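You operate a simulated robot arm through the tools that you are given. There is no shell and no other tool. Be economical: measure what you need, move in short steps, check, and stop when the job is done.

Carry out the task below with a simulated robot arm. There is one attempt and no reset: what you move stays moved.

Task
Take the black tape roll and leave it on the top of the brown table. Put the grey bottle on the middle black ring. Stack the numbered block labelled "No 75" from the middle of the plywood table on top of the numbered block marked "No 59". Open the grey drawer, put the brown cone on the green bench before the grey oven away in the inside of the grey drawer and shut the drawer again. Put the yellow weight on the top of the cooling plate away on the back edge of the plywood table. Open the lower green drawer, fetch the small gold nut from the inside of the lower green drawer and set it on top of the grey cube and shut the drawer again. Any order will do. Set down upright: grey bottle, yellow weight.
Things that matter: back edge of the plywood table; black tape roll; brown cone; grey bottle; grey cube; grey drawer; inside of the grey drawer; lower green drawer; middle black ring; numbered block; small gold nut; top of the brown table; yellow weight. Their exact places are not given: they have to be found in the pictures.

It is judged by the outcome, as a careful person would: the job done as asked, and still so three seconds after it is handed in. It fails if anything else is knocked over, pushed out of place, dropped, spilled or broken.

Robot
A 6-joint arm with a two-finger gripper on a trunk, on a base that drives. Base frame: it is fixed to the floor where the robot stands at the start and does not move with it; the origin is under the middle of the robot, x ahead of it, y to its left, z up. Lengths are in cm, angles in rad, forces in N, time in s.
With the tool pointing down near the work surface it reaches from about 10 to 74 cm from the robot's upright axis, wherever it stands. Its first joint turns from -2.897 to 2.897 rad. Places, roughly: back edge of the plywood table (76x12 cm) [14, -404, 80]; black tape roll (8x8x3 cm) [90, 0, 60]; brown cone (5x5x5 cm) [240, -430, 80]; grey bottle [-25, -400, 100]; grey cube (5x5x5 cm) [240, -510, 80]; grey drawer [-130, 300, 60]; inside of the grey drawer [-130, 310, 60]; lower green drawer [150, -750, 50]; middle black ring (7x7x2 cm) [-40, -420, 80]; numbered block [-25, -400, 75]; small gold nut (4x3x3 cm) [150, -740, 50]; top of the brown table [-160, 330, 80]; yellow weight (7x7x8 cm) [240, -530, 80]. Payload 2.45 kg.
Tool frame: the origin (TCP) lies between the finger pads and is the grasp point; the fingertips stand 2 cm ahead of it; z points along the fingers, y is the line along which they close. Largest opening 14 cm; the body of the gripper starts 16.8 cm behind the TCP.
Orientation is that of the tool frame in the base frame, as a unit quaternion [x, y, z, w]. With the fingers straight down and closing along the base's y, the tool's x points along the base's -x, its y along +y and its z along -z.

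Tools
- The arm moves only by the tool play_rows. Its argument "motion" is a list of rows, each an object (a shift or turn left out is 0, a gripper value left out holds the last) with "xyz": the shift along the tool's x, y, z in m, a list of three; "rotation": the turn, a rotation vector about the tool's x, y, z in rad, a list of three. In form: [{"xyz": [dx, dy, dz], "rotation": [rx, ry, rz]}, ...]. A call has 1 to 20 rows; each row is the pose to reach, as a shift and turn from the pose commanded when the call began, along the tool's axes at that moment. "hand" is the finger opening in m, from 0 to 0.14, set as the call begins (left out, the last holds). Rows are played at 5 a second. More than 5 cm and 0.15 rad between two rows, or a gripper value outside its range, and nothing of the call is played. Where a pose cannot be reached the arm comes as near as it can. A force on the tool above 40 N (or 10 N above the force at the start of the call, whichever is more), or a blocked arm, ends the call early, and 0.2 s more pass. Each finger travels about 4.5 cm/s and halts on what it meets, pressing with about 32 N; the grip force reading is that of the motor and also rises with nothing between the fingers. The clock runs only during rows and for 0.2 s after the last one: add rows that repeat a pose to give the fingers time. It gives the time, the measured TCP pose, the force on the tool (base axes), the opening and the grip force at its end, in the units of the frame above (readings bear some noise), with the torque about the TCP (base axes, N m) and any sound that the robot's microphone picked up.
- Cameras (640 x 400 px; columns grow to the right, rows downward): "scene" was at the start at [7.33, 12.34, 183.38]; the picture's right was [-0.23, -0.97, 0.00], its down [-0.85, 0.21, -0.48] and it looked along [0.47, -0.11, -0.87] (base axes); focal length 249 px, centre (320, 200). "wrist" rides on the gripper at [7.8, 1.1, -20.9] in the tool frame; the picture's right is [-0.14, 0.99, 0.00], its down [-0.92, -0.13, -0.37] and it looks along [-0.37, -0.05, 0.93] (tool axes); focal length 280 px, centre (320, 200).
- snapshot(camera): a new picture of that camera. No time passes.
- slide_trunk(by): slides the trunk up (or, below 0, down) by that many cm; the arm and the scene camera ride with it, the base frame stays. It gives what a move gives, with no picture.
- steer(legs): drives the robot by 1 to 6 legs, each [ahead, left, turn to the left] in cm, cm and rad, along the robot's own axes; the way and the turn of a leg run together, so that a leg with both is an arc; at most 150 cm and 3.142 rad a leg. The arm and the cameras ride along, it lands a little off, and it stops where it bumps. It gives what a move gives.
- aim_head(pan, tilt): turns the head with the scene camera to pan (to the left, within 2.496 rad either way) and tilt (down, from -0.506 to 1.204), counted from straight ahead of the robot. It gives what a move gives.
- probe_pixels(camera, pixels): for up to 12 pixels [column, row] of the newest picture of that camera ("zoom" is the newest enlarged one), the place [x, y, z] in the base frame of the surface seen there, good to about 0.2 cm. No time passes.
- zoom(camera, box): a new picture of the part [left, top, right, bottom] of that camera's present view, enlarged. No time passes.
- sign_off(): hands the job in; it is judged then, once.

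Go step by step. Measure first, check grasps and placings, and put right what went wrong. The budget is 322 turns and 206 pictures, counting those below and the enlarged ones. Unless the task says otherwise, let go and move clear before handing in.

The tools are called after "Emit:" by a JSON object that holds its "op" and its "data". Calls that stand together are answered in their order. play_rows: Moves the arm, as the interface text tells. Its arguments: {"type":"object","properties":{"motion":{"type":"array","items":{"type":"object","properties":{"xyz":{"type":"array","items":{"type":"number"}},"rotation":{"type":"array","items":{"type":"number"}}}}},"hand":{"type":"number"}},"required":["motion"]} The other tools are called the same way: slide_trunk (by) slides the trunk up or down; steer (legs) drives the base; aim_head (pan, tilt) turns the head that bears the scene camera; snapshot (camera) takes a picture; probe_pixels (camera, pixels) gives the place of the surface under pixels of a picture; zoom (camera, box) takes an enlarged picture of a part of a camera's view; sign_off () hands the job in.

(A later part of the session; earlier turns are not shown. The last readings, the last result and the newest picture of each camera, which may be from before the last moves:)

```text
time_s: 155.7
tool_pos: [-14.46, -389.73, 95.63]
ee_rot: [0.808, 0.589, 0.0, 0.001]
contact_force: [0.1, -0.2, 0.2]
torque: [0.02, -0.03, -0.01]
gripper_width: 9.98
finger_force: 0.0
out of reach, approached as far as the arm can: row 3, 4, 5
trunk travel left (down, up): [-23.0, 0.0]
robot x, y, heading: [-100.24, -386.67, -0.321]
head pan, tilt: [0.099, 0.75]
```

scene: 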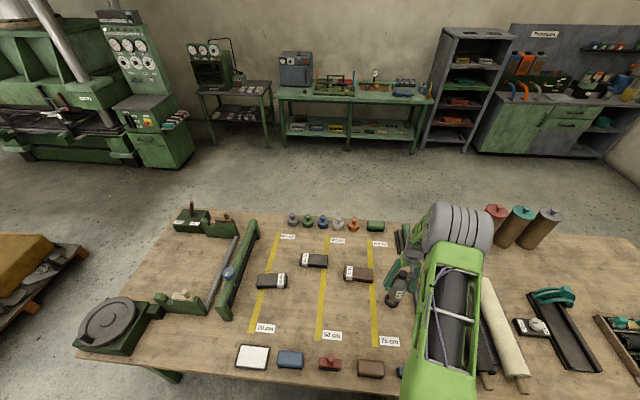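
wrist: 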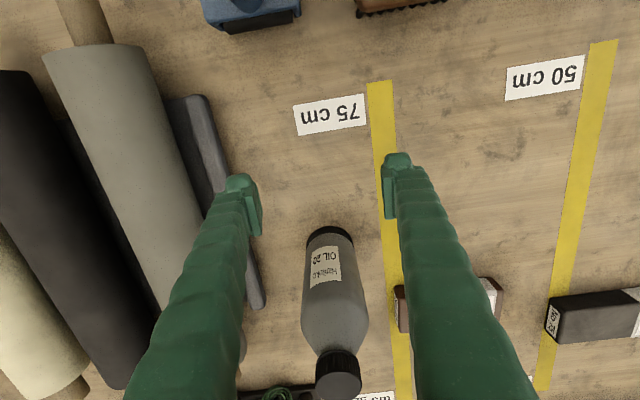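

Only 3.5 cm short. Edge of the table is above base platform height, so I'll creep 4 cm ahead.

Emit:
{"op": "steer", "data": {"legs": [[4, 0, 0]]}}

Emit:
{"op": "snapshot", "data": {"camera": "wrist"}}

```text
time_s: 156.6
tool_pos: [-10.5, -391.11, 95.47]
ee_rot: [0.808, 0.589, 0.0, 0.0]
contact_force: [0.6, 0.1, -0.6]
torque: [0.07, 0.05, 0.02]
gripper_width: 9.98
finger_force: 0.0
trunk travel left (down, up): [-23.0, 0.0]
robot x, y, heading: [-96.02, -387.84, -0.326]
head pan, tilt: [0.099, 0.75]
```

```text
148 pictures are left
```

wrist: 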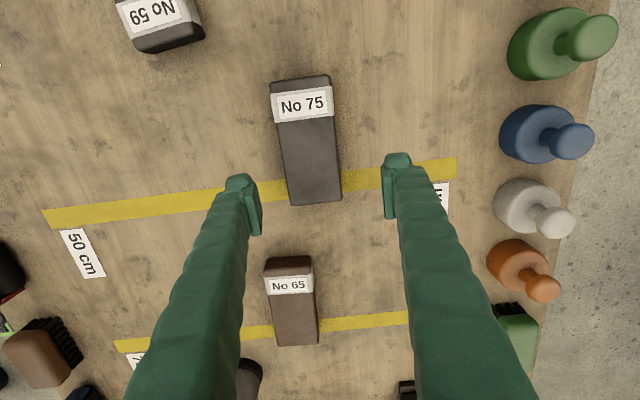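

Emit:
{"op": "zoom", "data": {"camera": "wrist", "box": [230, 60, 390, 220]}}

Emit:
{"op": "probe_pixels", "data": {"camera": "wrist", "pixels": [[274, 100], [329, 92], [287, 196], [339, 194], [300, 85], [310, 198], [282, 150], [333, 150]]}}

```text
2.50 times, centred on (310, 140) of wrist
```

zoom: 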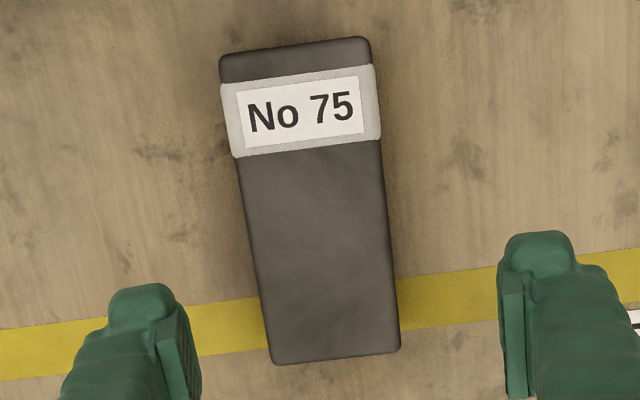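

```text
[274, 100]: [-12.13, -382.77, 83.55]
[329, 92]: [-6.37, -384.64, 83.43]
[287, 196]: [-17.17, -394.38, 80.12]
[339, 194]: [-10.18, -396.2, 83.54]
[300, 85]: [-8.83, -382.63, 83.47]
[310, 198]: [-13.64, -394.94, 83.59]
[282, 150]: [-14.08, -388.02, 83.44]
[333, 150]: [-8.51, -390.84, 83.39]
```

Block width ~6, aligned with the tool. Descend over it.

Emit:
{"op": "play_rows", "data": {"motion": [{"xyz": [0.014, -0.013, 0]}, {"xyz": [0.014, -0.013, 0.04]}, {"xyz": [0.014, -0.013, 0.08]}, {"xyz": [0.014, -0.013, 0.11]}, {"xyz": [0.014, -0.013, 0.11]}]}}

Emit:
{"op": "snapshot", "data": {"camera": "wrist"}}

```text
time_s: 157.8
tool_pos: [-13.04, -388.96, 85.49]
ee_rot: [0.809, 0.588, 0.001, 0.001]
contact_force: [0.1, -1.2, 0.1]
torque: [-0.01, -0.01, -0.01]
gripper_width: 9.99
finger_force: 0.1
out of reach, approached as far as the arm can: row 1, 3, 4, 5
trunk travel left (down, up): [-23.0, 0.0]
robot x, y, heading: [-96.34, -388.16, -0.317]
head pan, tilt: [0.099, 0.75]
```

```text
146 pictures are left
```

wrist: 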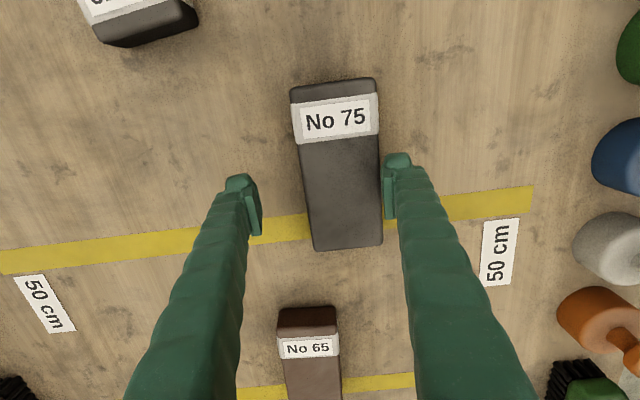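

Reach shrinks when low; instead I'll raise the arm again, position over the block, and lower with the trunk.

Emit:
{"op": "play_rows", "data": {"motion": [{"xyz": [0, 0, -0.04]}, {"xyz": [0, 0, -0.08]}, {"xyz": [0, 0.01, -0.1]}, {"xyz": [0, 0.018, -0.1]}, {"xyz": [0, 0.018, -0.1]}]}}

```text
time_s: 159.0
tool_pos: [-11.02, -389.57, 95.7]
ee_rot: [0.809, 0.588, -0.001, 0.0]
contact_force: [0.3, 0.6, 0.8]
torque: [0.01, 0.03, 0.01]
gripper_width: 10.02
finger_force: 0.1
out of reach, approached as far as the arm can: row 1, 2, 3, 4, 5
trunk travel left (down, up): [-23.0, 0.0]
robot x, y, heading: [-95.93, -387.51, -0.321]
head pan, tilt: [0.099, 0.75]
```

Emit:
{"op": "slide_trunk", "data": {"by": -10}}

Emit:
{"op": "snapshot", "data": {"camera": "wrist"}}

```text
time_s: 160.3
tool_pos: [-10.94, -389.56, 85.71]
ee_rot: [0.809, 0.588, -0.001, 0.0]
contact_force: [-0.4, 0.5, 0.6]
torque: [0.0, 0.01, -0.01]
gripper_width: 10.0
finger_force: 0.0
trunk travel left (down, up): [-13.0, 10.0]
robot x, y, heading: [-96.61, -387.7, -0.318]
head pan, tilt: [0.099, 0.75]
```

```text
145 pictures are left
```

wrist: 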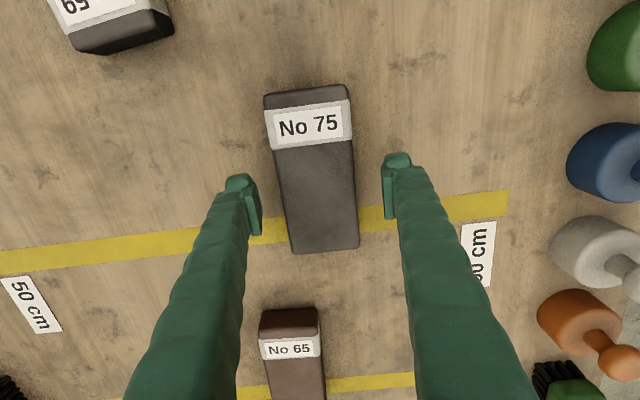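

Centred between the fingers. Lower 3 more and close.

Emit:
{"op": "slide_trunk", "data": {"by": -3}}

Emit:
{"op": "play_rows", "data": {"hand": 0.04, "motion": [{"xyz": [0, 0, 0]}, {"xyz": [0, 0, 0]}, {"xyz": [0, 0, 0]}, {"xyz": [0, 0, 0]}, {"xyz": [0, 0, 0]}]}}

Emit:
{"op": "snapshot", "data": {"camera": "wrist"}}

```text
time_s: 161.1
tool_pos: [-10.88, -389.56, 82.85]
ee_rot: [0.808, 0.589, -0.001, 0.0]
contact_force: [0.3, 0.0, 0.4]
torque: [0.03, -0.03, 0.0]
gripper_width: 10.01
finger_force: 0.0
trunk travel left (down, up): [-10.0, 13.0]
robot x, y, heading: [-96.37, -388.05, -0.322]
head pan, tilt: [0.099, 0.75]
```

```text
time_s: 162.3
tool_pos: [-11.01, -389.61, 82.85]
ee_rot: [0.808, 0.589, -0.002, -0.001]
contact_force: [-2.0, 0.6, 1.5]
torque: [0.04, 0.06, 0.07]
gripper_width: 6.75
finger_force: 32.2
trunk travel left (down, up): [-10.0, 13.0]
robot x, y, heading: [-96.05, -387.84, -0.322]
head pan, tilt: [0.099, 0.75]
```

```text
144 pictures are left
```

wrist: 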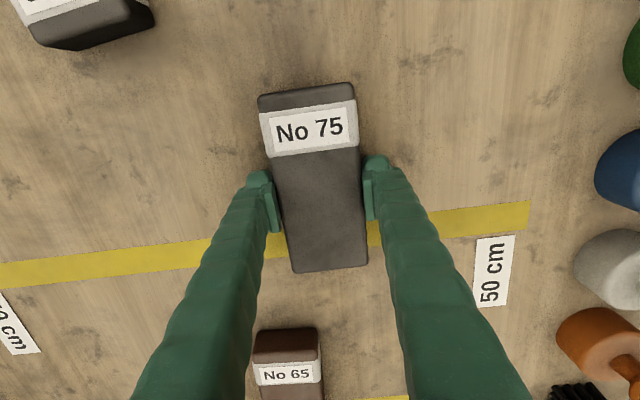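

Block held (6.75 cm). Lift by trunk, then carry over to block 59.

Emit:
{"op": "slide_trunk", "data": {"by": 11}}

Emit:
{"op": "play_rows", "data": {"motion": [{"xyz": [0.03, -0.03, 0]}, {"xyz": [0.06, -0.055, 0]}, {"xyz": [0.09, -0.075, 0]}, {"xyz": [0.12, -0.095, 0]}, {"xyz": [0.12, -0.11, 0]}, {"xyz": [0.12, -0.11, 0]}]}}

Emit:
{"op": "snapshot", "data": {"camera": "wrist"}}

```text
time_s: 163.7
tool_pos: [-10.95, -389.53, 93.72]
ee_rot: [0.809, 0.588, -0.002, -0.001]
contact_force: [-0.4, -0.3, -4.1]
torque: [-0.04, 0.02, 0.02]
gripper_width: 6.74
finger_force: 32.2
trunk travel left (down, up): [-21.0, 2.0]
robot x, y, heading: [-96.68, -387.83, -0.324]
head pan, tilt: [0.099, 0.75]
```

```text
time_s: 165.1
tool_pos: [-12.62, -373.74, 93.92]
ee_rot: [0.809, 0.588, -0.002, -0.002]
contact_force: [0.6, -0.5, -2.9]
torque: [0.13, 0.02, 0.01]
gripper_width: 6.75
finger_force: 31.9
out of reach, approached as far as the arm can: row 1, 2, 3, 4, 5, 6
trunk travel left (down, up): [-21.0, 2.0]
robot x, y, heading: [-96.52, -387.89, -0.319]
head pan, tilt: [0.099, 0.75]
```

```text
143 pictures are left
```

wrist: 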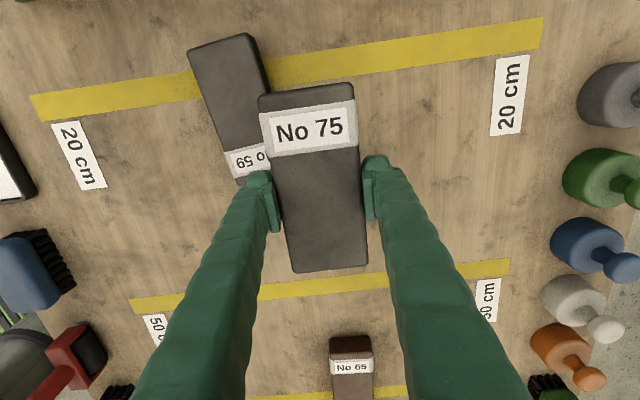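

Emit:
{"op": "probe_pixels", "data": {"camera": "wrist", "pixels": [[194, 58], [240, 40], [230, 165], [214, 115], [255, 75], [248, 178], [205, 90], [225, 145]]}}

```text
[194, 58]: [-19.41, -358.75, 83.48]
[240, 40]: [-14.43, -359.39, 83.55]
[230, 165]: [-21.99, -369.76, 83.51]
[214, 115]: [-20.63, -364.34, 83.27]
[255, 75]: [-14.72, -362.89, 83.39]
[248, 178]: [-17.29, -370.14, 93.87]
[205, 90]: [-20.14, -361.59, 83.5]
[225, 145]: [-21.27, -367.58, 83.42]
```

Block 59 lies 0.084 rad rotated against the held one. Move to (-17.7,-366.2) and rotate to match.

Emit:
{"op": "play_rows", "data": {"motion": [{"xyz": [0.01, -0.03, 0], "rotation": [0, 0, -0.03]}, {"xyz": [0.035, -0.06, 0], "rotation": [0, 0, -0.06]}, {"xyz": [0.0556, -0.072, 0], "rotation": [0, 0, -0.084]}, {"xyz": [0.0556, -0.072, 0], "rotation": [0, 0, -0.084]}, {"xyz": [0.0556, -0.072, 0], "rotation": [0, 0, -0.084]}]}}

Emit:
{"op": "zoom", "data": {"camera": "scene", "box": [220, 225, 340, 325]}}

Emit:
{"op": "snapshot", "data": {"camera": "wrist"}}

```text
time_s: 166.3
tool_pos: [-15.14, -365.7, 93.18]
ee_rot: [0.783, 0.622, -0.005, -0.002]
contact_force: [-0.5, -0.4, -3.8]
torque: [-0.02, 0.02, -0.03]
gripper_width: 6.74
finger_force: 32.0
out of reach, approached as far as the arm can: row 1, 2, 3, 4, 5
trunk travel left (down, up): [-21.0, 2.0]
robot x, y, heading: [-96.44, -387.55, -0.319]
head pan, tilt: [0.099, 0.75]
```

```text
4.00 times, centred on (280, 275) of scene
```

zoom: 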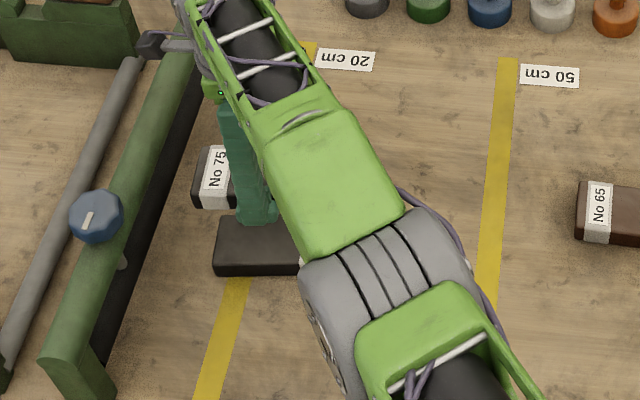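

```text
141 pictures are left
```

wrist: 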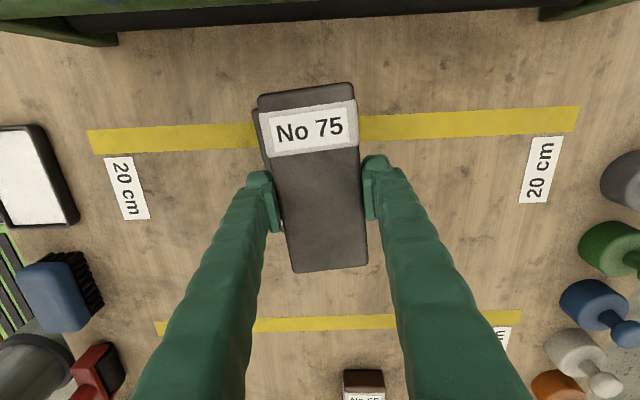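

Emit:
{"op": "play_rows", "data": {"motion": [{"xyz": [-0.005, -0.012, 0]}, {"xyz": [-0.0107, -0.0238, 0]}, {"xyz": [-0.0107, -0.0238, 0]}, {"xyz": [-0.0107, -0.0238, 0]}]}}

Emit:
{"op": "snapshot", "data": {"camera": "wrist"}}

```text
time_s: 167.3
tool_pos: [-15.22, -365.55, 92.99]
ee_rot: [0.783, 0.622, -0.003, -0.001]
contact_force: [0.3, 0.0, -4.0]
torque: [-0.02, 0.01, 0.03]
gripper_width: 6.74
finger_force: 31.8
out of reach, approached as far as the arm can: row 1, 2, 3, 4
trunk travel left (down, up): [-21.0, 2.0]
robot x, y, heading: [-96.29, -387.94, -0.318]
head pan, tilt: [0.099, 0.75]
```

```text
140 pictures are left
```

wrist: 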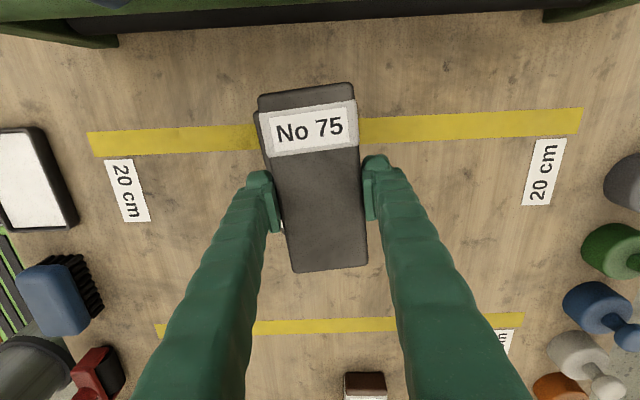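

The hand's yaw limit blocks this pose from here. I'll swing back right, then move the base 22 cm left and 8 cm back so the same arm posture fits.

Emit:
{"op": "play_rows", "data": {"motion": [{"xyz": [-0.035, 0.012, 0]}, {"xyz": [-0.07, 0.024, 0]}, {"xyz": [-0.105, 0.036, 0]}, {"xyz": [-0.14, 0.05, 0]}, {"xyz": [-0.175, 0.065, 0]}, {"xyz": [-0.205, 0.088, 0]}, {"xyz": [-0.205, 0.088, 0]}, {"xyz": [-0.205, 0.088, 0]}]}}

```text
time_s: 169.1
tool_pos: [-11.11, -387.21, 92.92]
ee_rot: [0.783, 0.622, -0.002, 0.0]
contact_force: [0.2, 0.1, -3.8]
torque: [-0.03, 0.01, -0.02]
gripper_width: 6.72
finger_force: 32.0
out of reach, approached as far as the arm can: row 1, 2, 3, 4, 5
trunk travel left (down, up): [-21.0, 2.0]
robot x, y, heading: [-96.65, -387.67, -0.322]
head pan, tilt: [0.099, 0.75]
```

Emit:
{"op": "play_rows", "data": {"motion": [{"xyz": [-0.018, -0.026, 0]}, {"xyz": [-0.037, -0.052, 0]}, {"xyz": [-0.037, -0.052, 0]}]}}

Emit:
{"op": "steer", "data": {"legs": [[-8, 0, 0], [0, 22, 0]]}}

Emit:
{"op": "snapshot", "data": {"camera": "wrist"}}

```text
time_s: 169.9
tool_pos: [-11.38, -388.22, 92.3]
ee_rot: [0.783, 0.623, -0.003, -0.001]
contact_force: [0.0, -0.1, -4.2]
torque: [-0.04, 0.0, 0.01]
gripper_width: 6.76
finger_force: 32.3
out of reach, approached as far as the arm can: row 1, 2, 3
trunk travel left (down, up): [-21.0, 2.0]
robot x, y, heading: [-96.82, -388.08, -0.318]
head pan, tilt: [0.099, 0.75]
```

```text
time_s: 173.1
tool_pos: [-11.87, -364.33, 92.31]
ee_rot: [0.782, 0.623, -0.003, 0.0]
contact_force: [0.3, 0.4, -3.5]
torque: [-0.05, 0.07, 0.0]
gripper_width: 6.75
finger_force: 31.7
trunk travel left (down, up): [-21.0, 2.0]
robot x, y, heading: [-97.0, -364.59, -0.314]
head pan, tilt: [0.099, 0.75]
```

```text
139 pictures are left
```

wrist: 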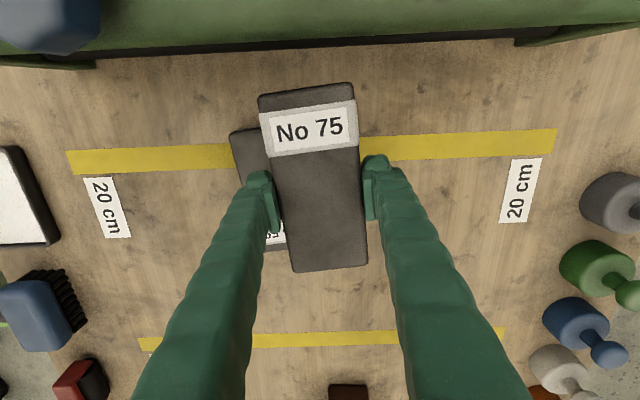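

The arm sticks in retraction, so use the base: move it 4.9 back, 3.6 right.

Emit:
{"op": "steer", "data": {"legs": [[-4.9, -3.6, 0]]}}

Emit:
{"op": "snapshot", "data": {"camera": "wrist"}}

Emit:
{"op": "snapshot", "data": {"camera": "scene"}}

```text
time_s: 174.1
tool_pos: [-17.74, -366.18, 92.43]
ee_rot: [0.782, 0.623, -0.002, -0.001]
contact_force: [-0.4, 0.4, -3.2]
torque: [0.01, -0.07, -0.02]
gripper_width: 6.74
finger_force: 32.1
trunk travel left (down, up): [-21.0, 2.0]
robot x, y, heading: [-102.8, -366.03, -0.319]
head pan, tilt: [0.099, 0.75]
```

```text
138 pictures are left
```

wrist: 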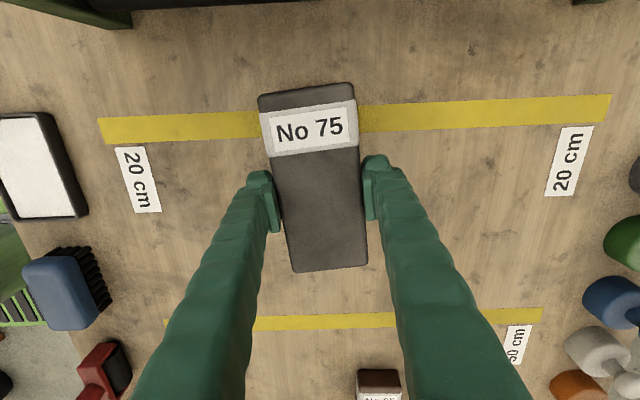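

```text
137 pictures are left
```

scene: 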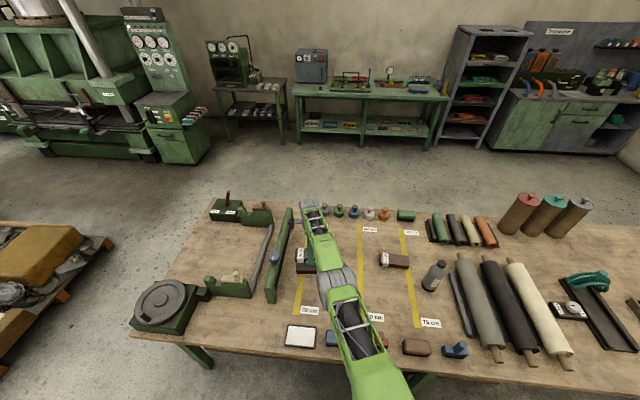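

Emit:
{"op": "zoom", "data": {"camera": "scene", "box": [260, 225, 360, 295]}}

Emit:
{"op": "slide_trunk", "data": {"by": -4.5}}

Emit:
{"op": "snapshot", "data": {"camera": "wrist"}}

Emit:
{"op": "zoom", "data": {"camera": "scene", "box": [260, 225, 360, 295]}}

```text
5.71 times, centred on (310, 260) of scene
```

zoom: 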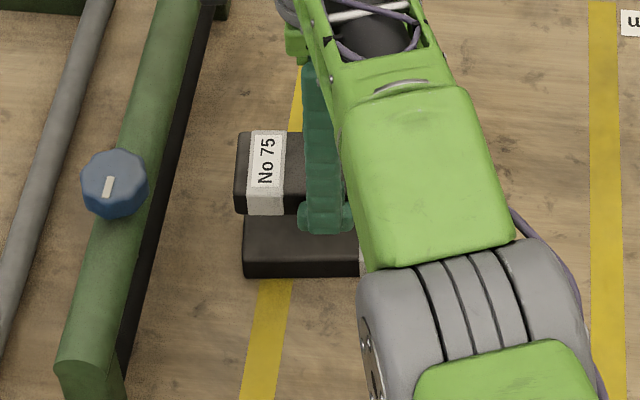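

```text
time_s: 175.0
tool_pos: [-17.67, -366.12, 87.87]
ee_rot: [0.782, 0.623, -0.002, 0.0]
contact_force: [-0.6, -0.6, -3.7]
torque: [-0.01, -0.04, -0.01]
gripper_width: 6.71
finger_force: 32.0
trunk travel left (down, up): [-16.5, 6.5]
robot x, y, heading: [-102.68, -366.17, -0.316]
head pan, tilt: [0.099, 0.75]
```

```text
135 pictures are left
```

wrist: 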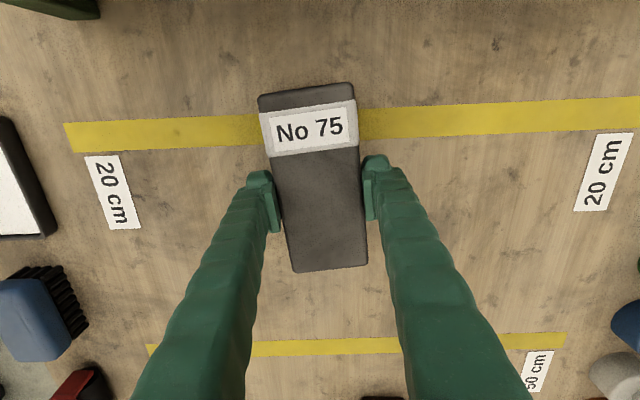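

```text
5.71 times, centred on (310, 260) of scene
```

zoom: 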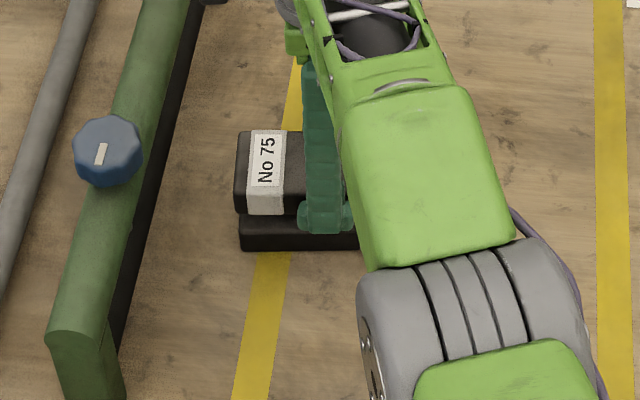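

Well aligned. Lower 1.4, check contact.

Emit:
{"op": "slide_trunk", "data": {"by": -1.4}}

Emit:
{"op": "play_rows", "data": {"motion": [{"xyz": [0, 0, 0.001]}, {"xyz": [0, 0, 0.002]}]}}

```text
time_s: 175.6
tool_pos: [-17.81, -366.03, 86.49]
ee_rot: [0.782, 0.623, -0.003, -0.001]
contact_force: [0.5, 0.7, -3.6]
torque: [-0.02, -0.02, -0.02]
gripper_width: 6.72
finger_force: 32.4
trunk travel left (down, up): [-15.1, 7.9]
robot x, y, heading: [-102.71, -366.01, -0.319]
head pan, tilt: [0.099, 0.75]
```

```text
time_s: 176.2
tool_pos: [-17.71, -366.08, 86.25]
ee_rot: [0.782, 0.623, -0.001, -0.001]
contact_force: [1.0, -0.7, -1.7]
torque: [0.16, -0.14, -0.09]
gripper_width: 6.73
finger_force: 31.7
trunk travel left (down, up): [-15.1, 7.9]
robot x, y, heading: [-102.53, -366.09, -0.312]
head pan, tilt: [0.099, 0.75]
```

Contact beginning. One more mm, then open and lift with the trunk.

Emit:
{"op": "play_rows", "data": {"motion": [{"xyz": [0, 0, 0.001]}, {"xyz": [0, 0, 0.001]}]}}

Emit:
{"op": "play_rows", "data": {"hand": 0.1, "motion": [{"xyz": [0, 0, 0]}, {"xyz": [0, 0, 0]}, {"xyz": [0, 0, 0]}, {"xyz": [0, 0, 0]}]}}

Emit:
{"op": "slide_trunk", "data": {"by": 7.9}}

Emit:
{"op": "snapshot", "data": {"camera": "wrist"}}

```text
time_s: 176.8
tool_pos: [-17.67, -366.06, 86.1]
ee_rot: [0.782, 0.624, -0.001, -0.001]
contact_force: [0.2, -0.5, 0.8]
torque: [0.32, -0.27, -0.09]
gripper_width: 6.72
finger_force: 32.0
trunk travel left (down, up): [-15.1, 7.9]
robot x, y, heading: [-102.7, -365.93, -0.316]
head pan, tilt: [0.099, 0.75]
```

```text
time_s: 177.8
tool_pos: [-17.75, -366.0, 86.1]
ee_rot: [0.782, 0.624, -0.003, 0.0]
contact_force: [0.1, 0.4, 0.6]
torque: [-0.01, 0.0, 0.02]
gripper_width: 10.01
finger_force: 0.0
trunk travel left (down, up): [-15.1, 7.9]
robot x, y, heading: [-103.37, -366.35, -0.316]
head pan, tilt: [0.099, 0.75]
```

```text
time_s: 179.0
tool_pos: [-17.91, -366.1, 93.96]
ee_rot: [0.782, 0.623, -0.003, -0.001]
contact_force: [0.7, -0.2, -0.1]
torque: [0.0, 0.0, -0.02]
gripper_width: 10.02
finger_force: 0.1
trunk travel left (down, up): [-23.0, 0.0]
robot x, y, heading: [-102.49, -365.91, -0.319]
head pan, tilt: [0.099, 0.75]
```

```text
133 pictures are left
```

wrist: 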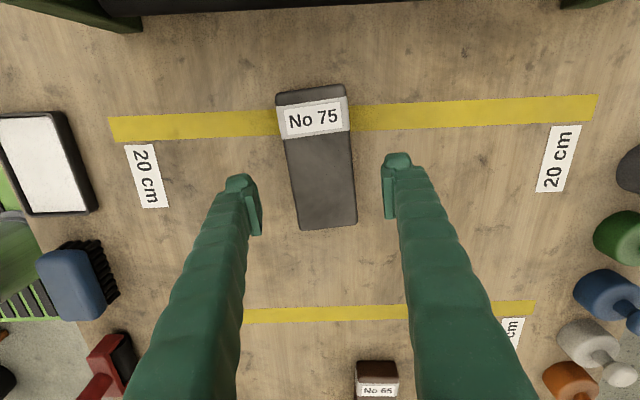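

Block 75 sits squarely on 59. Back off from the table and bring the arm in to a carrying pose.

Emit:
{"op": "steer", "data": {"legs": [[-75, 0, 0]]}}

Emit:
{"op": "play_rows", "data": {"motion": [{"xyz": [0, 0, 0], "rotation": [0, 0, -0.14]}, {"xyz": [0, 0, 0], "rotation": [0, 0, -0.28]}, {"xyz": [0, 0, 0], "rotation": [0, 0, -0.42]}, {"xyz": [0, -0.04, 0], "rotation": [0, 0, -0.56]}, {"xyz": [0, -0.08, 0], "rotation": [0, 0, -0.7]}, {"xyz": [0, -0.12, 0], "rotation": [0, 0, -0.84]}, {"xyz": [0, -0.16, 0], "rotation": [0, 0, -0.98]}, {"xyz": [0, -0.2, 0], "rotation": [0, 0, -1.12]}, {"xyz": [0, -0.24, 0], "rotation": [0, 0, -1.26]}, {"xyz": [0, -0.28, 0], "rotation": [0, 0, -1.4]}, {"xyz": [0, -0.32, 0], "rotation": [0, 0, -1.54]}, {"xyz": [0, -0.36, 0], "rotation": [0, 0, -1.6]}, {"xyz": [0, -0.36, 0], "rotation": [0, 0, -1.6]}]}}

Emit:
{"op": "snapshot", "data": {"camera": "scene"}}

```text
time_s: 182.4
tool_pos: [-78.94, -347.55, 93.78]
ee_rot: [0.788, 0.615, -0.004, -0.003]
contact_force: [0.3, -0.3, -1.2]
torque: [0.1, 0.15, 0.02]
gripper_width: 9.99
finger_force: 0.0
trunk travel left (down, up): [-23.0, 0.0]
robot x, y, heading: [-163.91, -345.58, -0.341]
head pan, tilt: [0.099, 0.75]
stopped in leg 1: the robot was blocked; the commanded pose is now the measured one
```

```text
time_s: 185.2
tool_pos: [-105.73, -342.47, 87.07]
ee_rot: [0.291, 0.885, -0.158, -0.327]
contact_force: [-0.6, -0.1, -0.4]
torque: [-0.02, -0.02, 0.03]
gripper_width: 10.02
finger_force: 0.0
out of reach, approached as far as the arm can: row 4, 5, 6, 7, 8, 9, 10, 11, 12, 13
trunk travel left (down, up): [-23.0, 0.0]
robot x, y, heading: [-163.87, -345.13, -0.337]
head pan, tilt: [0.099, 0.75]
```

```text
132 pictures are left
```

scene: 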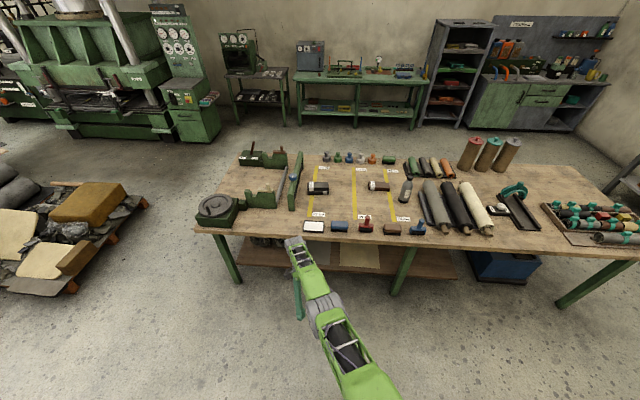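

I bumped something behind at 65 cm back. Check behind, then fix the arm pose.

Emit:
{"op": "aim_head", "data": {"pan": 2.45, "tilt": 0.7}}

Emit:
{"op": "snapshot", "data": {"camera": "scene"}}

Emit:
{"op": "aim_head", "data": {"pan": -2.45, "tilt": 0.7}}

Emit:
{"op": "snapshot", "data": {"camera": "scene"}}

```text
time_s: 187.4
tool_pos: [-105.53, -342.49, 86.83]
ee_rot: [0.291, 0.885, -0.158, -0.327]
contact_force: [-0.7, 0.3, 0.3]
torque: [-0.02, 0.02, 0.01]
gripper_width: 10.03
finger_force: 0.1
trunk travel left (down, up): [-23.0, 0.0]
robot x, y, heading: [-164.21, -345.66, -0.337]
head pan, tilt: [2.45, 0.7]
```

```text
131 pictures are left
```

scene: 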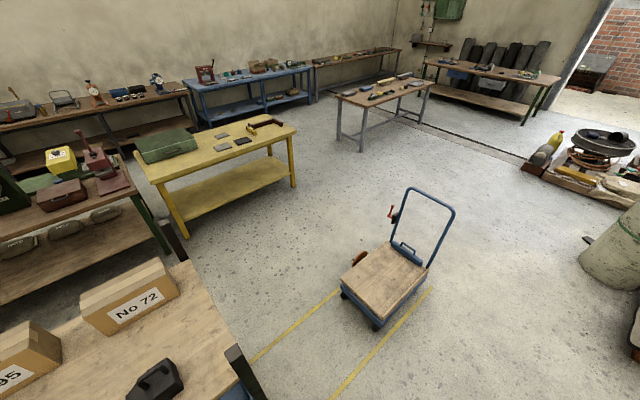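

```text
time_s: 191.2
tool_pos: [-105.68, -342.48, 86.9]
ee_rot: [0.29, 0.885, -0.157, -0.327]
contact_force: [0.2, -0.1, -0.5]
torque: [0.02, 0.01, -0.01]
gripper_width: 9.99
finger_force: 0.0
trunk travel left (down, up): [-23.0, 0.0]
robot x, y, heading: [-163.6, -345.55, -0.343]
head pan, tilt: [-2.45, 0.7]
```

```text
130 pictures are left
```

scene: 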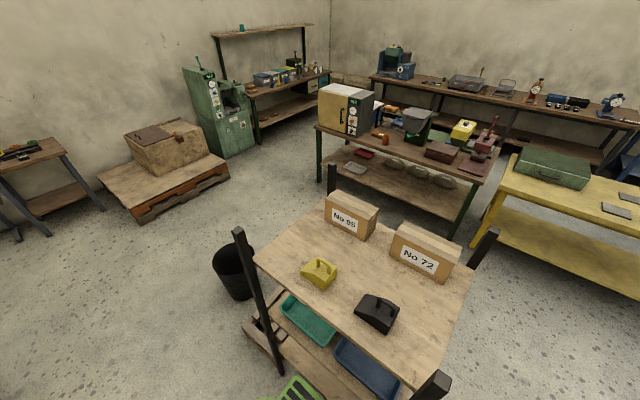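

The rack and its boxes stand undisturbed. Recover the arm to tool-down.

Emit:
{"op": "play_rows", "data": {"motion": [{"xyz": [-0.01, -0.025, 0.008], "rotation": [-0.054, -0.076, -0.035]}, {"xyz": [-0.02, -0.05, 0.015], "rotation": [-0.108, -0.152, -0.07]}, {"xyz": [-0.03, -0.075, 0.023], "rotation": [-0.162, -0.228, -0.105]}, {"xyz": [-0.04, -0.1, 0.03], "rotation": [-0.216, -0.304, -0.14]}, {"xyz": [-0.05, -0.125, 0.038], "rotation": [-0.27, -0.38, -0.176]}, {"xyz": [-0.06, -0.15, 0.046], "rotation": [-0.324, -0.456, -0.211]}, {"xyz": [-0.07, -0.175, 0.053], "rotation": [-0.378, -0.532, -0.246]}, {"xyz": [-0.079, -0.199, 0.061], "rotation": [-0.432, -0.608, -0.281]}, {"xyz": [-0.079, -0.199, 0.061], "rotation": [-0.432, -0.608, -0.281]}]}}

```text
time_s: 193.2
tool_pos: [-116.2, -362.27, 84.88]
ee_rot: [0.149, 0.872, 0.078, -0.459]
contact_force: [-0.3, 1.1, -0.7]
torque: [-0.05, 0.07, 0.08]
gripper_width: 10.02
finger_force: 0.0
out of reach, approached as far as the arm can: row 1, 2, 3, 4, 5, 6, 7, 8, 9
trunk travel left (down, up): [-23.0, 0.0]
robot x, y, heading: [-163.86, -345.97, -0.335]
head pan, tilt: [-2.45, 0.7]
```

Still stuck; look at the arm's configuration.

Emit:
{"op": "aim_head", "data": {"pan": 0, "tilt": 1.0}}

Emit:
{"op": "snapshot", "data": {"camera": "scene"}}

Emit:
{"op": "snapshot", "data": {"camera": "wrist"}}

```text
time_s: 195.5
tool_pos: [-116.26, -362.53, 84.87]
ee_rot: [0.149, 0.872, 0.078, -0.459]
contact_force: [-0.1, 0.2, -0.4]
torque: [-0.01, -0.02, 0.0]
gripper_width: 10.02
finger_force: 0.1
trunk travel left (down, up): [-23.0, 0.0]
robot x, y, heading: [-164.31, -345.82, -0.34]
head pan, tilt: [0.0, 1.0]
```

```text
129 pictures are left
```

scene: 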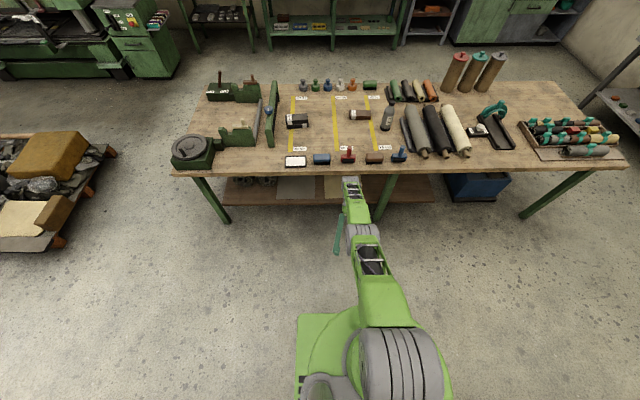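

```text
128 pictures are left
```

wrist: 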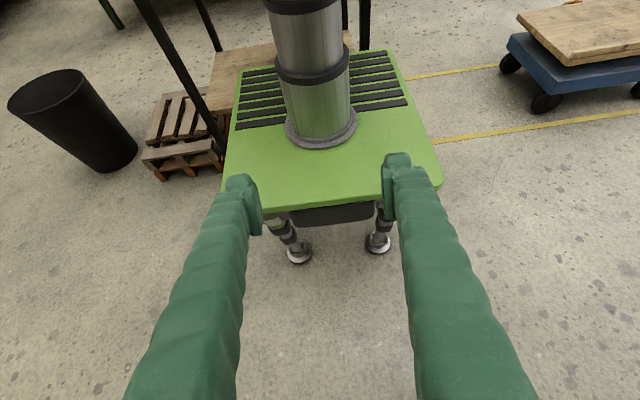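

The arm is stretched straight and folds only its wrist. Unfold it outward to a vertical tool at ~80 cm first, in free air.

Emit:
{"op": "play_rows", "data": {"motion": [{"xyz": [-0.021, 0, -0.031], "rotation": [0, -0.121, 0]}, {"xyz": [-0.042, 0, -0.062], "rotation": [0, -0.242, 0]}, {"xyz": [-0.064, 0, -0.093], "rotation": [0, -0.363, 0]}, {"xyz": [-0.085, 0, -0.124], "rotation": [0, -0.484, 0]}, {"xyz": [-0.106, 0, -0.155], "rotation": [0, -0.604, 0]}, {"xyz": [-0.128, 0, -0.186], "rotation": [0, -0.725, 0]}, {"xyz": [-0.149, 0, -0.216], "rotation": [0, -0.846, 0]}, {"xyz": [-0.17, 0, -0.247], "rotation": [0, -0.967, 0]}, {"xyz": [-0.17, 0, -0.247], "rotation": [0, -0.967, 0]}]}}

Emit:
{"op": "snapshot", "data": {"camera": "scene"}}

```text
time_s: 197.5
tool_pos: [-88.38, -372.53, 84.5]
ee_rot: [0.169, 0.986, -0.001, 0.0]
contact_force: [0.2, 0.4, 0.2]
torque: [0.03, 0.08, -0.01]
gripper_width: 9.98
finger_force: 0.0
out of reach, approached as far as the arm can: row 1, 2, 3, 4, 5, 6
trunk travel left (down, up): [-23.0, 0.0]
robot x, y, heading: [-164.24, -345.61, -0.338]
head pan, tilt: [0.0, 1.0]
```

```text
127 pictures are left
```

scene: 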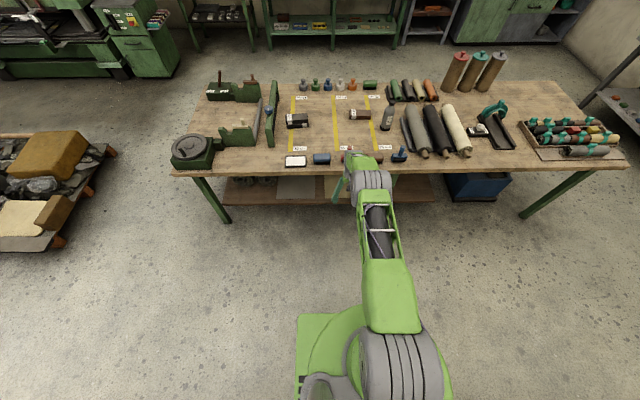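

Now it looks like the original elbow-up posture. Retract 27 cm with the tool vertical.

Emit:
{"op": "play_rows", "data": {"motion": [{"xyz": [0.03, 0, 0]}, {"xyz": [0.06, 0, 0]}, {"xyz": [0.09, 0, 0]}, {"xyz": [0.12, 0, 0]}, {"xyz": [0.15, 0, 0]}, {"xyz": [0.18, 0, 0]}, {"xyz": [0.21, 0, 0]}, {"xyz": [0.24, 0, 0]}, {"xyz": [0.27, 0, 0]}, {"xyz": [0.27, 0, 0]}]}}

```text
time_s: 199.7
tool_pos: [-114.04, -363.79, 84.88]
ee_rot: [0.168, 0.986, -0.001, -0.001]
contact_force: [0.2, -0.9, -0.1]
torque: [0.0, 0.03, -0.02]
gripper_width: 10.02
finger_force: 0.0
trunk travel left (down, up): [-23.0, 0.0]
robot x, y, heading: [-163.74, -345.52, -0.334]
head pan, tilt: [0.0, 1.0]
```

Recovered. Now plan the drive round the table's north end; probe the pallet edges and bench.

Emit:
{"op": "aim_head", "data": {"pan": 0.4, "tilt": 0.55}}

Emit:
{"op": "snapshot", "data": {"camera": "scene"}}

```text
time_s: 200.6
tool_pos: [-113.94, -363.68, 84.86]
ee_rot: [0.169, 0.986, 0.0, -0.001]
contact_force: [-0.6, 0.0, -0.4]
torque: [0.01, 0.04, 0.01]
gripper_width: 10.02
finger_force: 0.0
trunk travel left (down, up): [-23.0, 0.0]
robot x, y, heading: [-163.6, -346.0, -0.34]
head pan, tilt: [0.4, 0.55]
```

```text
126 pictures are left
```

scene: 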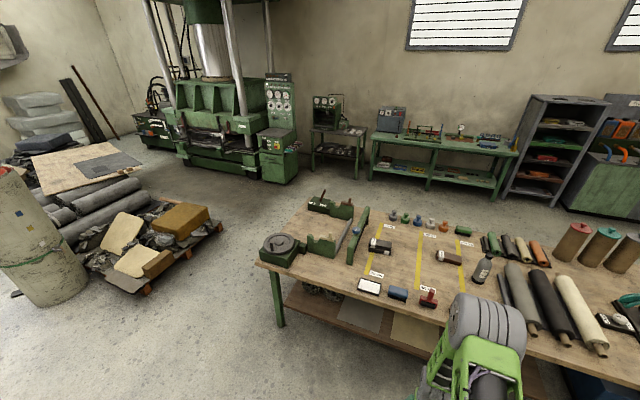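

Emit:
{"op": "probe_pixels", "data": {"camera": "scene", "pixels": [[145, 295], [220, 232], [280, 182], [280, 325], [370, 140], [516, 155], [430, 188], [380, 180], [500, 205], [320, 175], [358, 178], [506, 192]]}}

Emit:
{"op": "zoom", "data": {"camera": "scene", "box": [300, 80, 520, 220]}}

```text
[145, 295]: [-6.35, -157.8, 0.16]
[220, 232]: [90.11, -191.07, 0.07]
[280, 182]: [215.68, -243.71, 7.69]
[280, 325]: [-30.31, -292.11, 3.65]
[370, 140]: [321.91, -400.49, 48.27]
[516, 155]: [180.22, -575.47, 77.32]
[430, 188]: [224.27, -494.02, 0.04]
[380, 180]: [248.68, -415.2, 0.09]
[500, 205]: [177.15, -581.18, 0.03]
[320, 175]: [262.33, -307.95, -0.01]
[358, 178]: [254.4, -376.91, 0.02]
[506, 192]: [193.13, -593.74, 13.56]
```

```text
2.86 times, centred on (410, 150) of scene
```

zoom: 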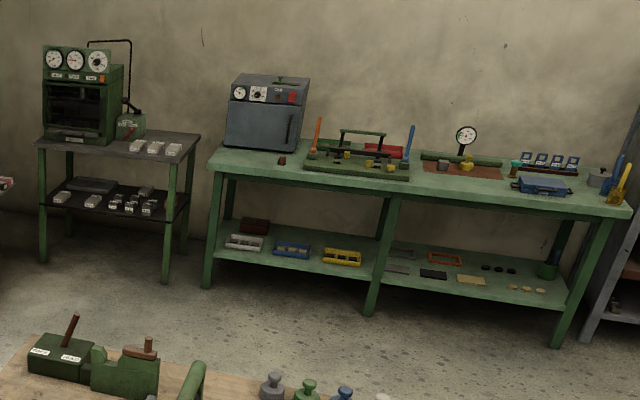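

The gap between pallet and table is 125 cm and the bench runs parallel to the table with its front at w≈-365. Drive round to the aisle in front of the bench.

Emit:
{"op": "steer", "data": {"legs": [[30, 60, 0], [30, 107, 0], [127, 0, 0.02], [95, 0, 0], [0, -110, 0]]}}

Emit:
{"op": "aim_head", "data": {"pan": 0, "tilt": 0.6}}

Emit:
{"op": "snapshot", "data": {"camera": "scene"}}

```text
time_s: 235.9
tool_pos: [169.59, -408.76, 84.92]
ee_rot: [0.171, 0.985, 0.0, -0.001]
contact_force: [-0.1, -0.5, 0.0]
torque: [-0.05, -0.01, 0.01]
gripper_width: 10.01
finger_force: 0.1
trunk travel left (down, up): [-23.0, 0.0]
robot x, y, heading: [119.81, -389.96, -0.346]
head pan, tilt: [0.4, 0.55]
```

```text
time_s: 236.8
tool_pos: [169.57, -408.87, 84.95]
ee_rot: [0.171, 0.985, 0.0, -0.001]
contact_force: [0.0, 0.3, -0.3]
torque: [0.04, 0.04, -0.01]
gripper_width: 10.02
finger_force: 0.1
trunk travel left (down, up): [-23.0, 0.0]
robot x, y, heading: [119.92, -390.43, -0.346]
head pan, tilt: [0.0, 0.6]
```

```text
124 pictures are left
```

scene: 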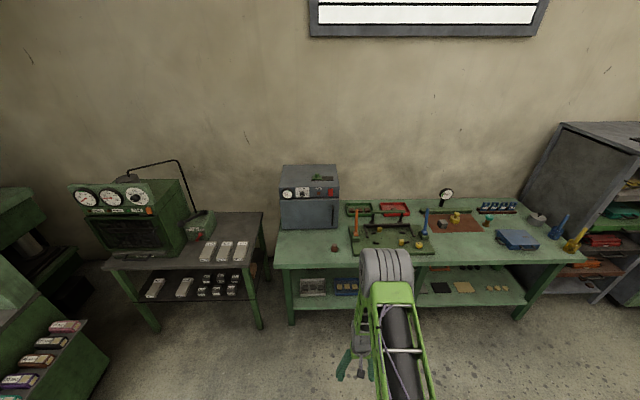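

Good spot. Zoom in on the bench top to identify the cone, cube and yellow weight.

Emit:
{"op": "zoom", "data": {"camera": "scene", "box": [270, 180, 430, 280]}}

Emit:
{"op": "probe_pixels", "data": {"camera": "zoom", "pixels": [[260, 270], [260, 255], [60, 350], [560, 335], [200, 320], [420, 230], [340, 280], [300, 230]]}}

Emit:
{"op": "zoom", "data": {"camera": "scene", "box": [410, 180, 590, 292]}}

Emit:
{"op": "probe_pixels", "data": {"camera": "zoom", "pixels": [[160, 130], [118, 155], [130, 40], [80, 140], [240, 150], [50, 285], [500, 300], [160, 145], [105, 200], [260, 190]]}}

```text
4.00 times, centred on (350, 230) of scene
```

zoom: 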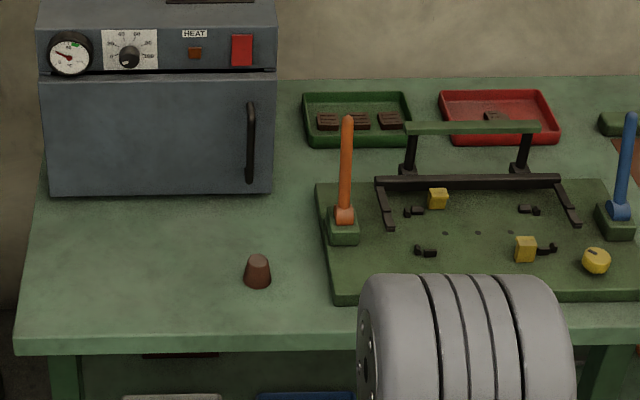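

```text
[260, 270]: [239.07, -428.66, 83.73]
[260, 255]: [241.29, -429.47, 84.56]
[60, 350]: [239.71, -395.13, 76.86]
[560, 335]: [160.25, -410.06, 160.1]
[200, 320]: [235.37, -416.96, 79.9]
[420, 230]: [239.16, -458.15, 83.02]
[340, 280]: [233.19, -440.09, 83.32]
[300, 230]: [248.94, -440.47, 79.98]
```

```text
3.56 times, centred on (500, 236) of scene
```

zoom: 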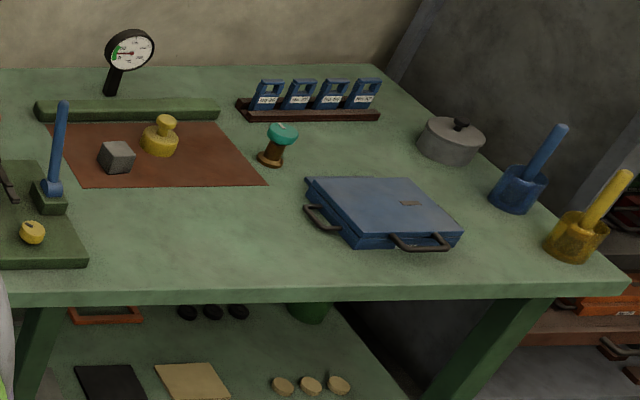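

```text
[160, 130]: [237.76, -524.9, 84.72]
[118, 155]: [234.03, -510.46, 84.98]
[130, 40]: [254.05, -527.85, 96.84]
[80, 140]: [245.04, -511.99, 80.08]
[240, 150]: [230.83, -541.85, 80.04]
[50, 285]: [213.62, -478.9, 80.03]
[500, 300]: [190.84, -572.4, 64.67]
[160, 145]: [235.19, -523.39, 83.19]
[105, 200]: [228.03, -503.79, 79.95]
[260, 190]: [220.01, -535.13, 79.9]
```

Identified: brown cone ≈(240,-429), grey cube ≈(235,-511), yellow weight ≈(238,-526) on a copper plate; bench front edge w≈-350.5, top z 80. First the yellow weight: move right 93 and ahead 80.

Emit:
{"op": "steer", "data": {"legs": [[0, -90, 0.03], [80, 0, 0]]}}

Emit:
{"op": "snapshot", "data": {"camera": "wrist"}}

Emit:
{"op": "snapshot", "data": {"camera": "scene"}}

```text
time_s: 248.8
tool_pos: [217.11, -514.04, 84.83]
ee_rot: [0.148, 0.989, -0.001, -0.001]
contact_force: [-0.4, -0.5, 0.5]
torque: [0.01, 0.03, 0.0]
gripper_width: 9.99
finger_force: 0.1
trunk travel left (down, up): [-23.0, 0.0]
robot x, y, heading: [166.16, -498.26, -0.298]
head pan, tilt: [0.0, 0.6]
```

```text
121 pictures are left
```

wrist: 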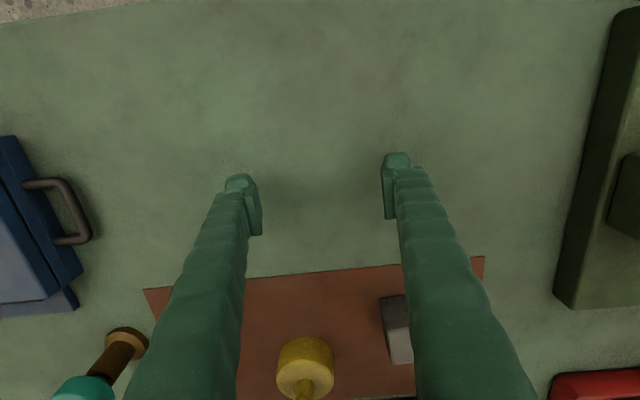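

```text
120 pictures are left
```

scene: 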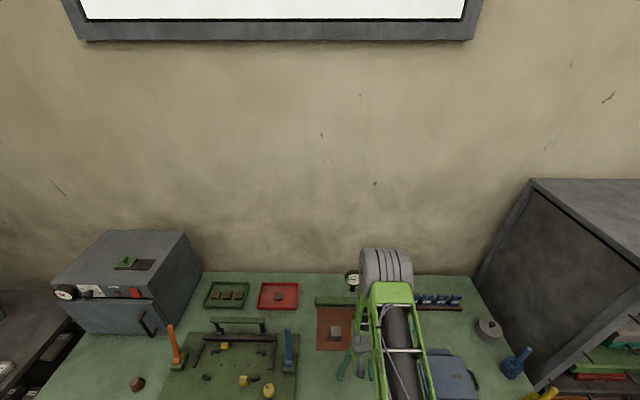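

Emit:
{"op": "zoom", "data": {"camera": "wrist", "box": [240, 280, 440, 400]}}

Emit:
{"op": "probe_pixels", "data": {"camera": "wrist", "pixels": [[305, 342], [280, 360], [330, 355], [305, 372], [303, 392], [394, 300], [405, 330], [392, 335], [408, 355], [300, 300]]}}

```text
3.20 times, centred on (340, 340) of wrist
```

zoom: 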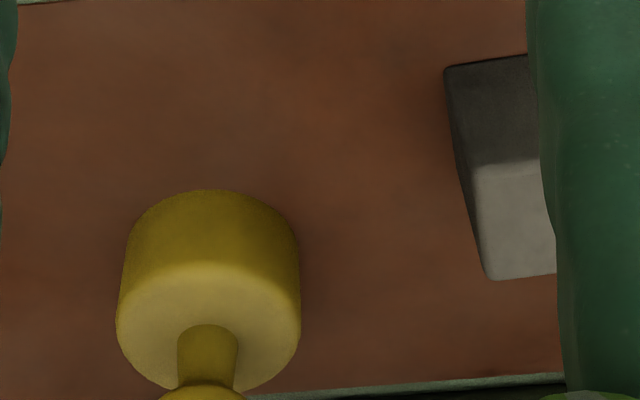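

```text
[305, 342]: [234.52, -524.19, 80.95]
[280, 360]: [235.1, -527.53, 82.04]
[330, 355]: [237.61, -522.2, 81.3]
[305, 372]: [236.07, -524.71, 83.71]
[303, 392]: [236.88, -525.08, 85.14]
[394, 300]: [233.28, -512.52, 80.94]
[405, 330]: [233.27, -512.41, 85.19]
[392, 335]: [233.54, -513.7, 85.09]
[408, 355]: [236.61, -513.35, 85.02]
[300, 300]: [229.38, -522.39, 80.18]
```

Weight centre ≈(237.7,-525.3), body up to z 83.5. Shift sideways, slide in along the line and lower to z 83.

Emit:
{"op": "play_rows", "data": {"motion": [{"xyz": [0, -0.045, -0.01]}, {"xyz": [-0.04, -0.048, -0.01]}, {"xyz": [-0.085, -0.048, -0.01]}, {"xyz": [-0.13, -0.048, -0.01]}, {"xyz": [-0.175, -0.048, -0.01]}, {"xyz": [-0.215, -0.048, -0.01]}, {"xyz": [-0.23, -0.048, -0.01]}, {"xyz": [-0.23, -0.048, -0.01]}]}}

Emit:
{"op": "snapshot", "data": {"camera": "wrist"}}

```text
time_s: 250.6
tool_pos: [237.48, -525.47, 86.04]
ee_rot: [0.147, 0.989, 0.0, -0.001]
contact_force: [-1.2, 0.6, 0.2]
torque: [-0.01, 0.01, -0.04]
gripper_width: 10.02
finger_force: 0.1
trunk travel left (down, up): [-23.0, 0.0]
robot x, y, heading: [166.52, -498.03, -0.3]
head pan, tilt: [0.0, 0.6]
```

```text
118 pictures are left
```

wrist: 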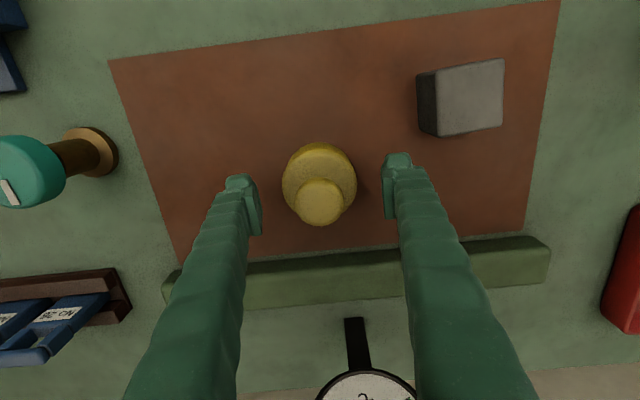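

Weight centred between the fingers. Lower and grip.

Emit:
{"op": "play_rows", "data": {"motion": [{"xyz": [0, 0, 0.015]}, {"xyz": [0, 0, 0.028]}, {"xyz": [0, 0, 0.028]}]}}

Emit:
{"op": "play_rows", "data": {"hand": 0.03, "motion": [{"xyz": [0, 0, 0]}, {"xyz": [0, 0, 0]}, {"xyz": [0, 0, 0]}, {"xyz": [0, 0, 0]}, {"xyz": [0, 0, 0]}, {"xyz": [0, 0, 0]}]}}

Emit:
{"op": "snapshot", "data": {"camera": "wrist"}}

```text
time_s: 251.4
tool_pos: [237.53, -525.48, 83.18]
ee_rot: [0.148, 0.989, -0.001, -0.001]
contact_force: [-0.5, -0.7, -0.1]
torque: [0.02, 0.0, -0.02]
gripper_width: 9.99
finger_force: 0.1
trunk travel left (down, up): [-23.0, 0.0]
robot x, y, heading: [166.14, -497.8, -0.298]
head pan, tilt: [0.0, 0.6]
```

```text
time_s: 252.8
tool_pos: [237.66, -525.55, 83.15]
ee_rot: [0.147, 0.989, -0.001, 0.0]
contact_force: [-1.6, -3.5, -0.1]
torque: [-0.07, 0.09, 0.09]
gripper_width: 6.53
finger_force: 31.7
trunk travel left (down, up): [-23.0, 0.0]
robot x, y, heading: [166.19, -498.06, -0.297]
head pan, tilt: [0.0, 0.6]
```

```text
117 pictures are left
```

wrist: 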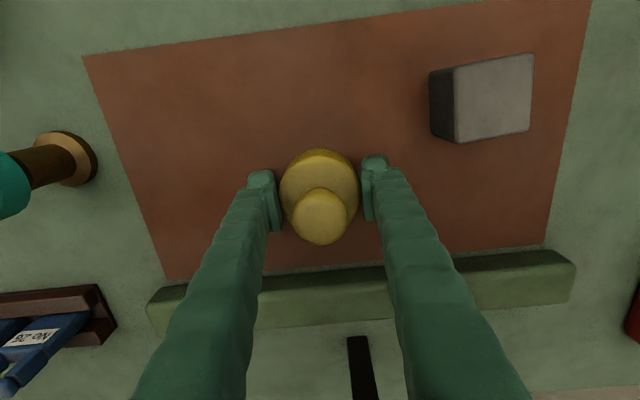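

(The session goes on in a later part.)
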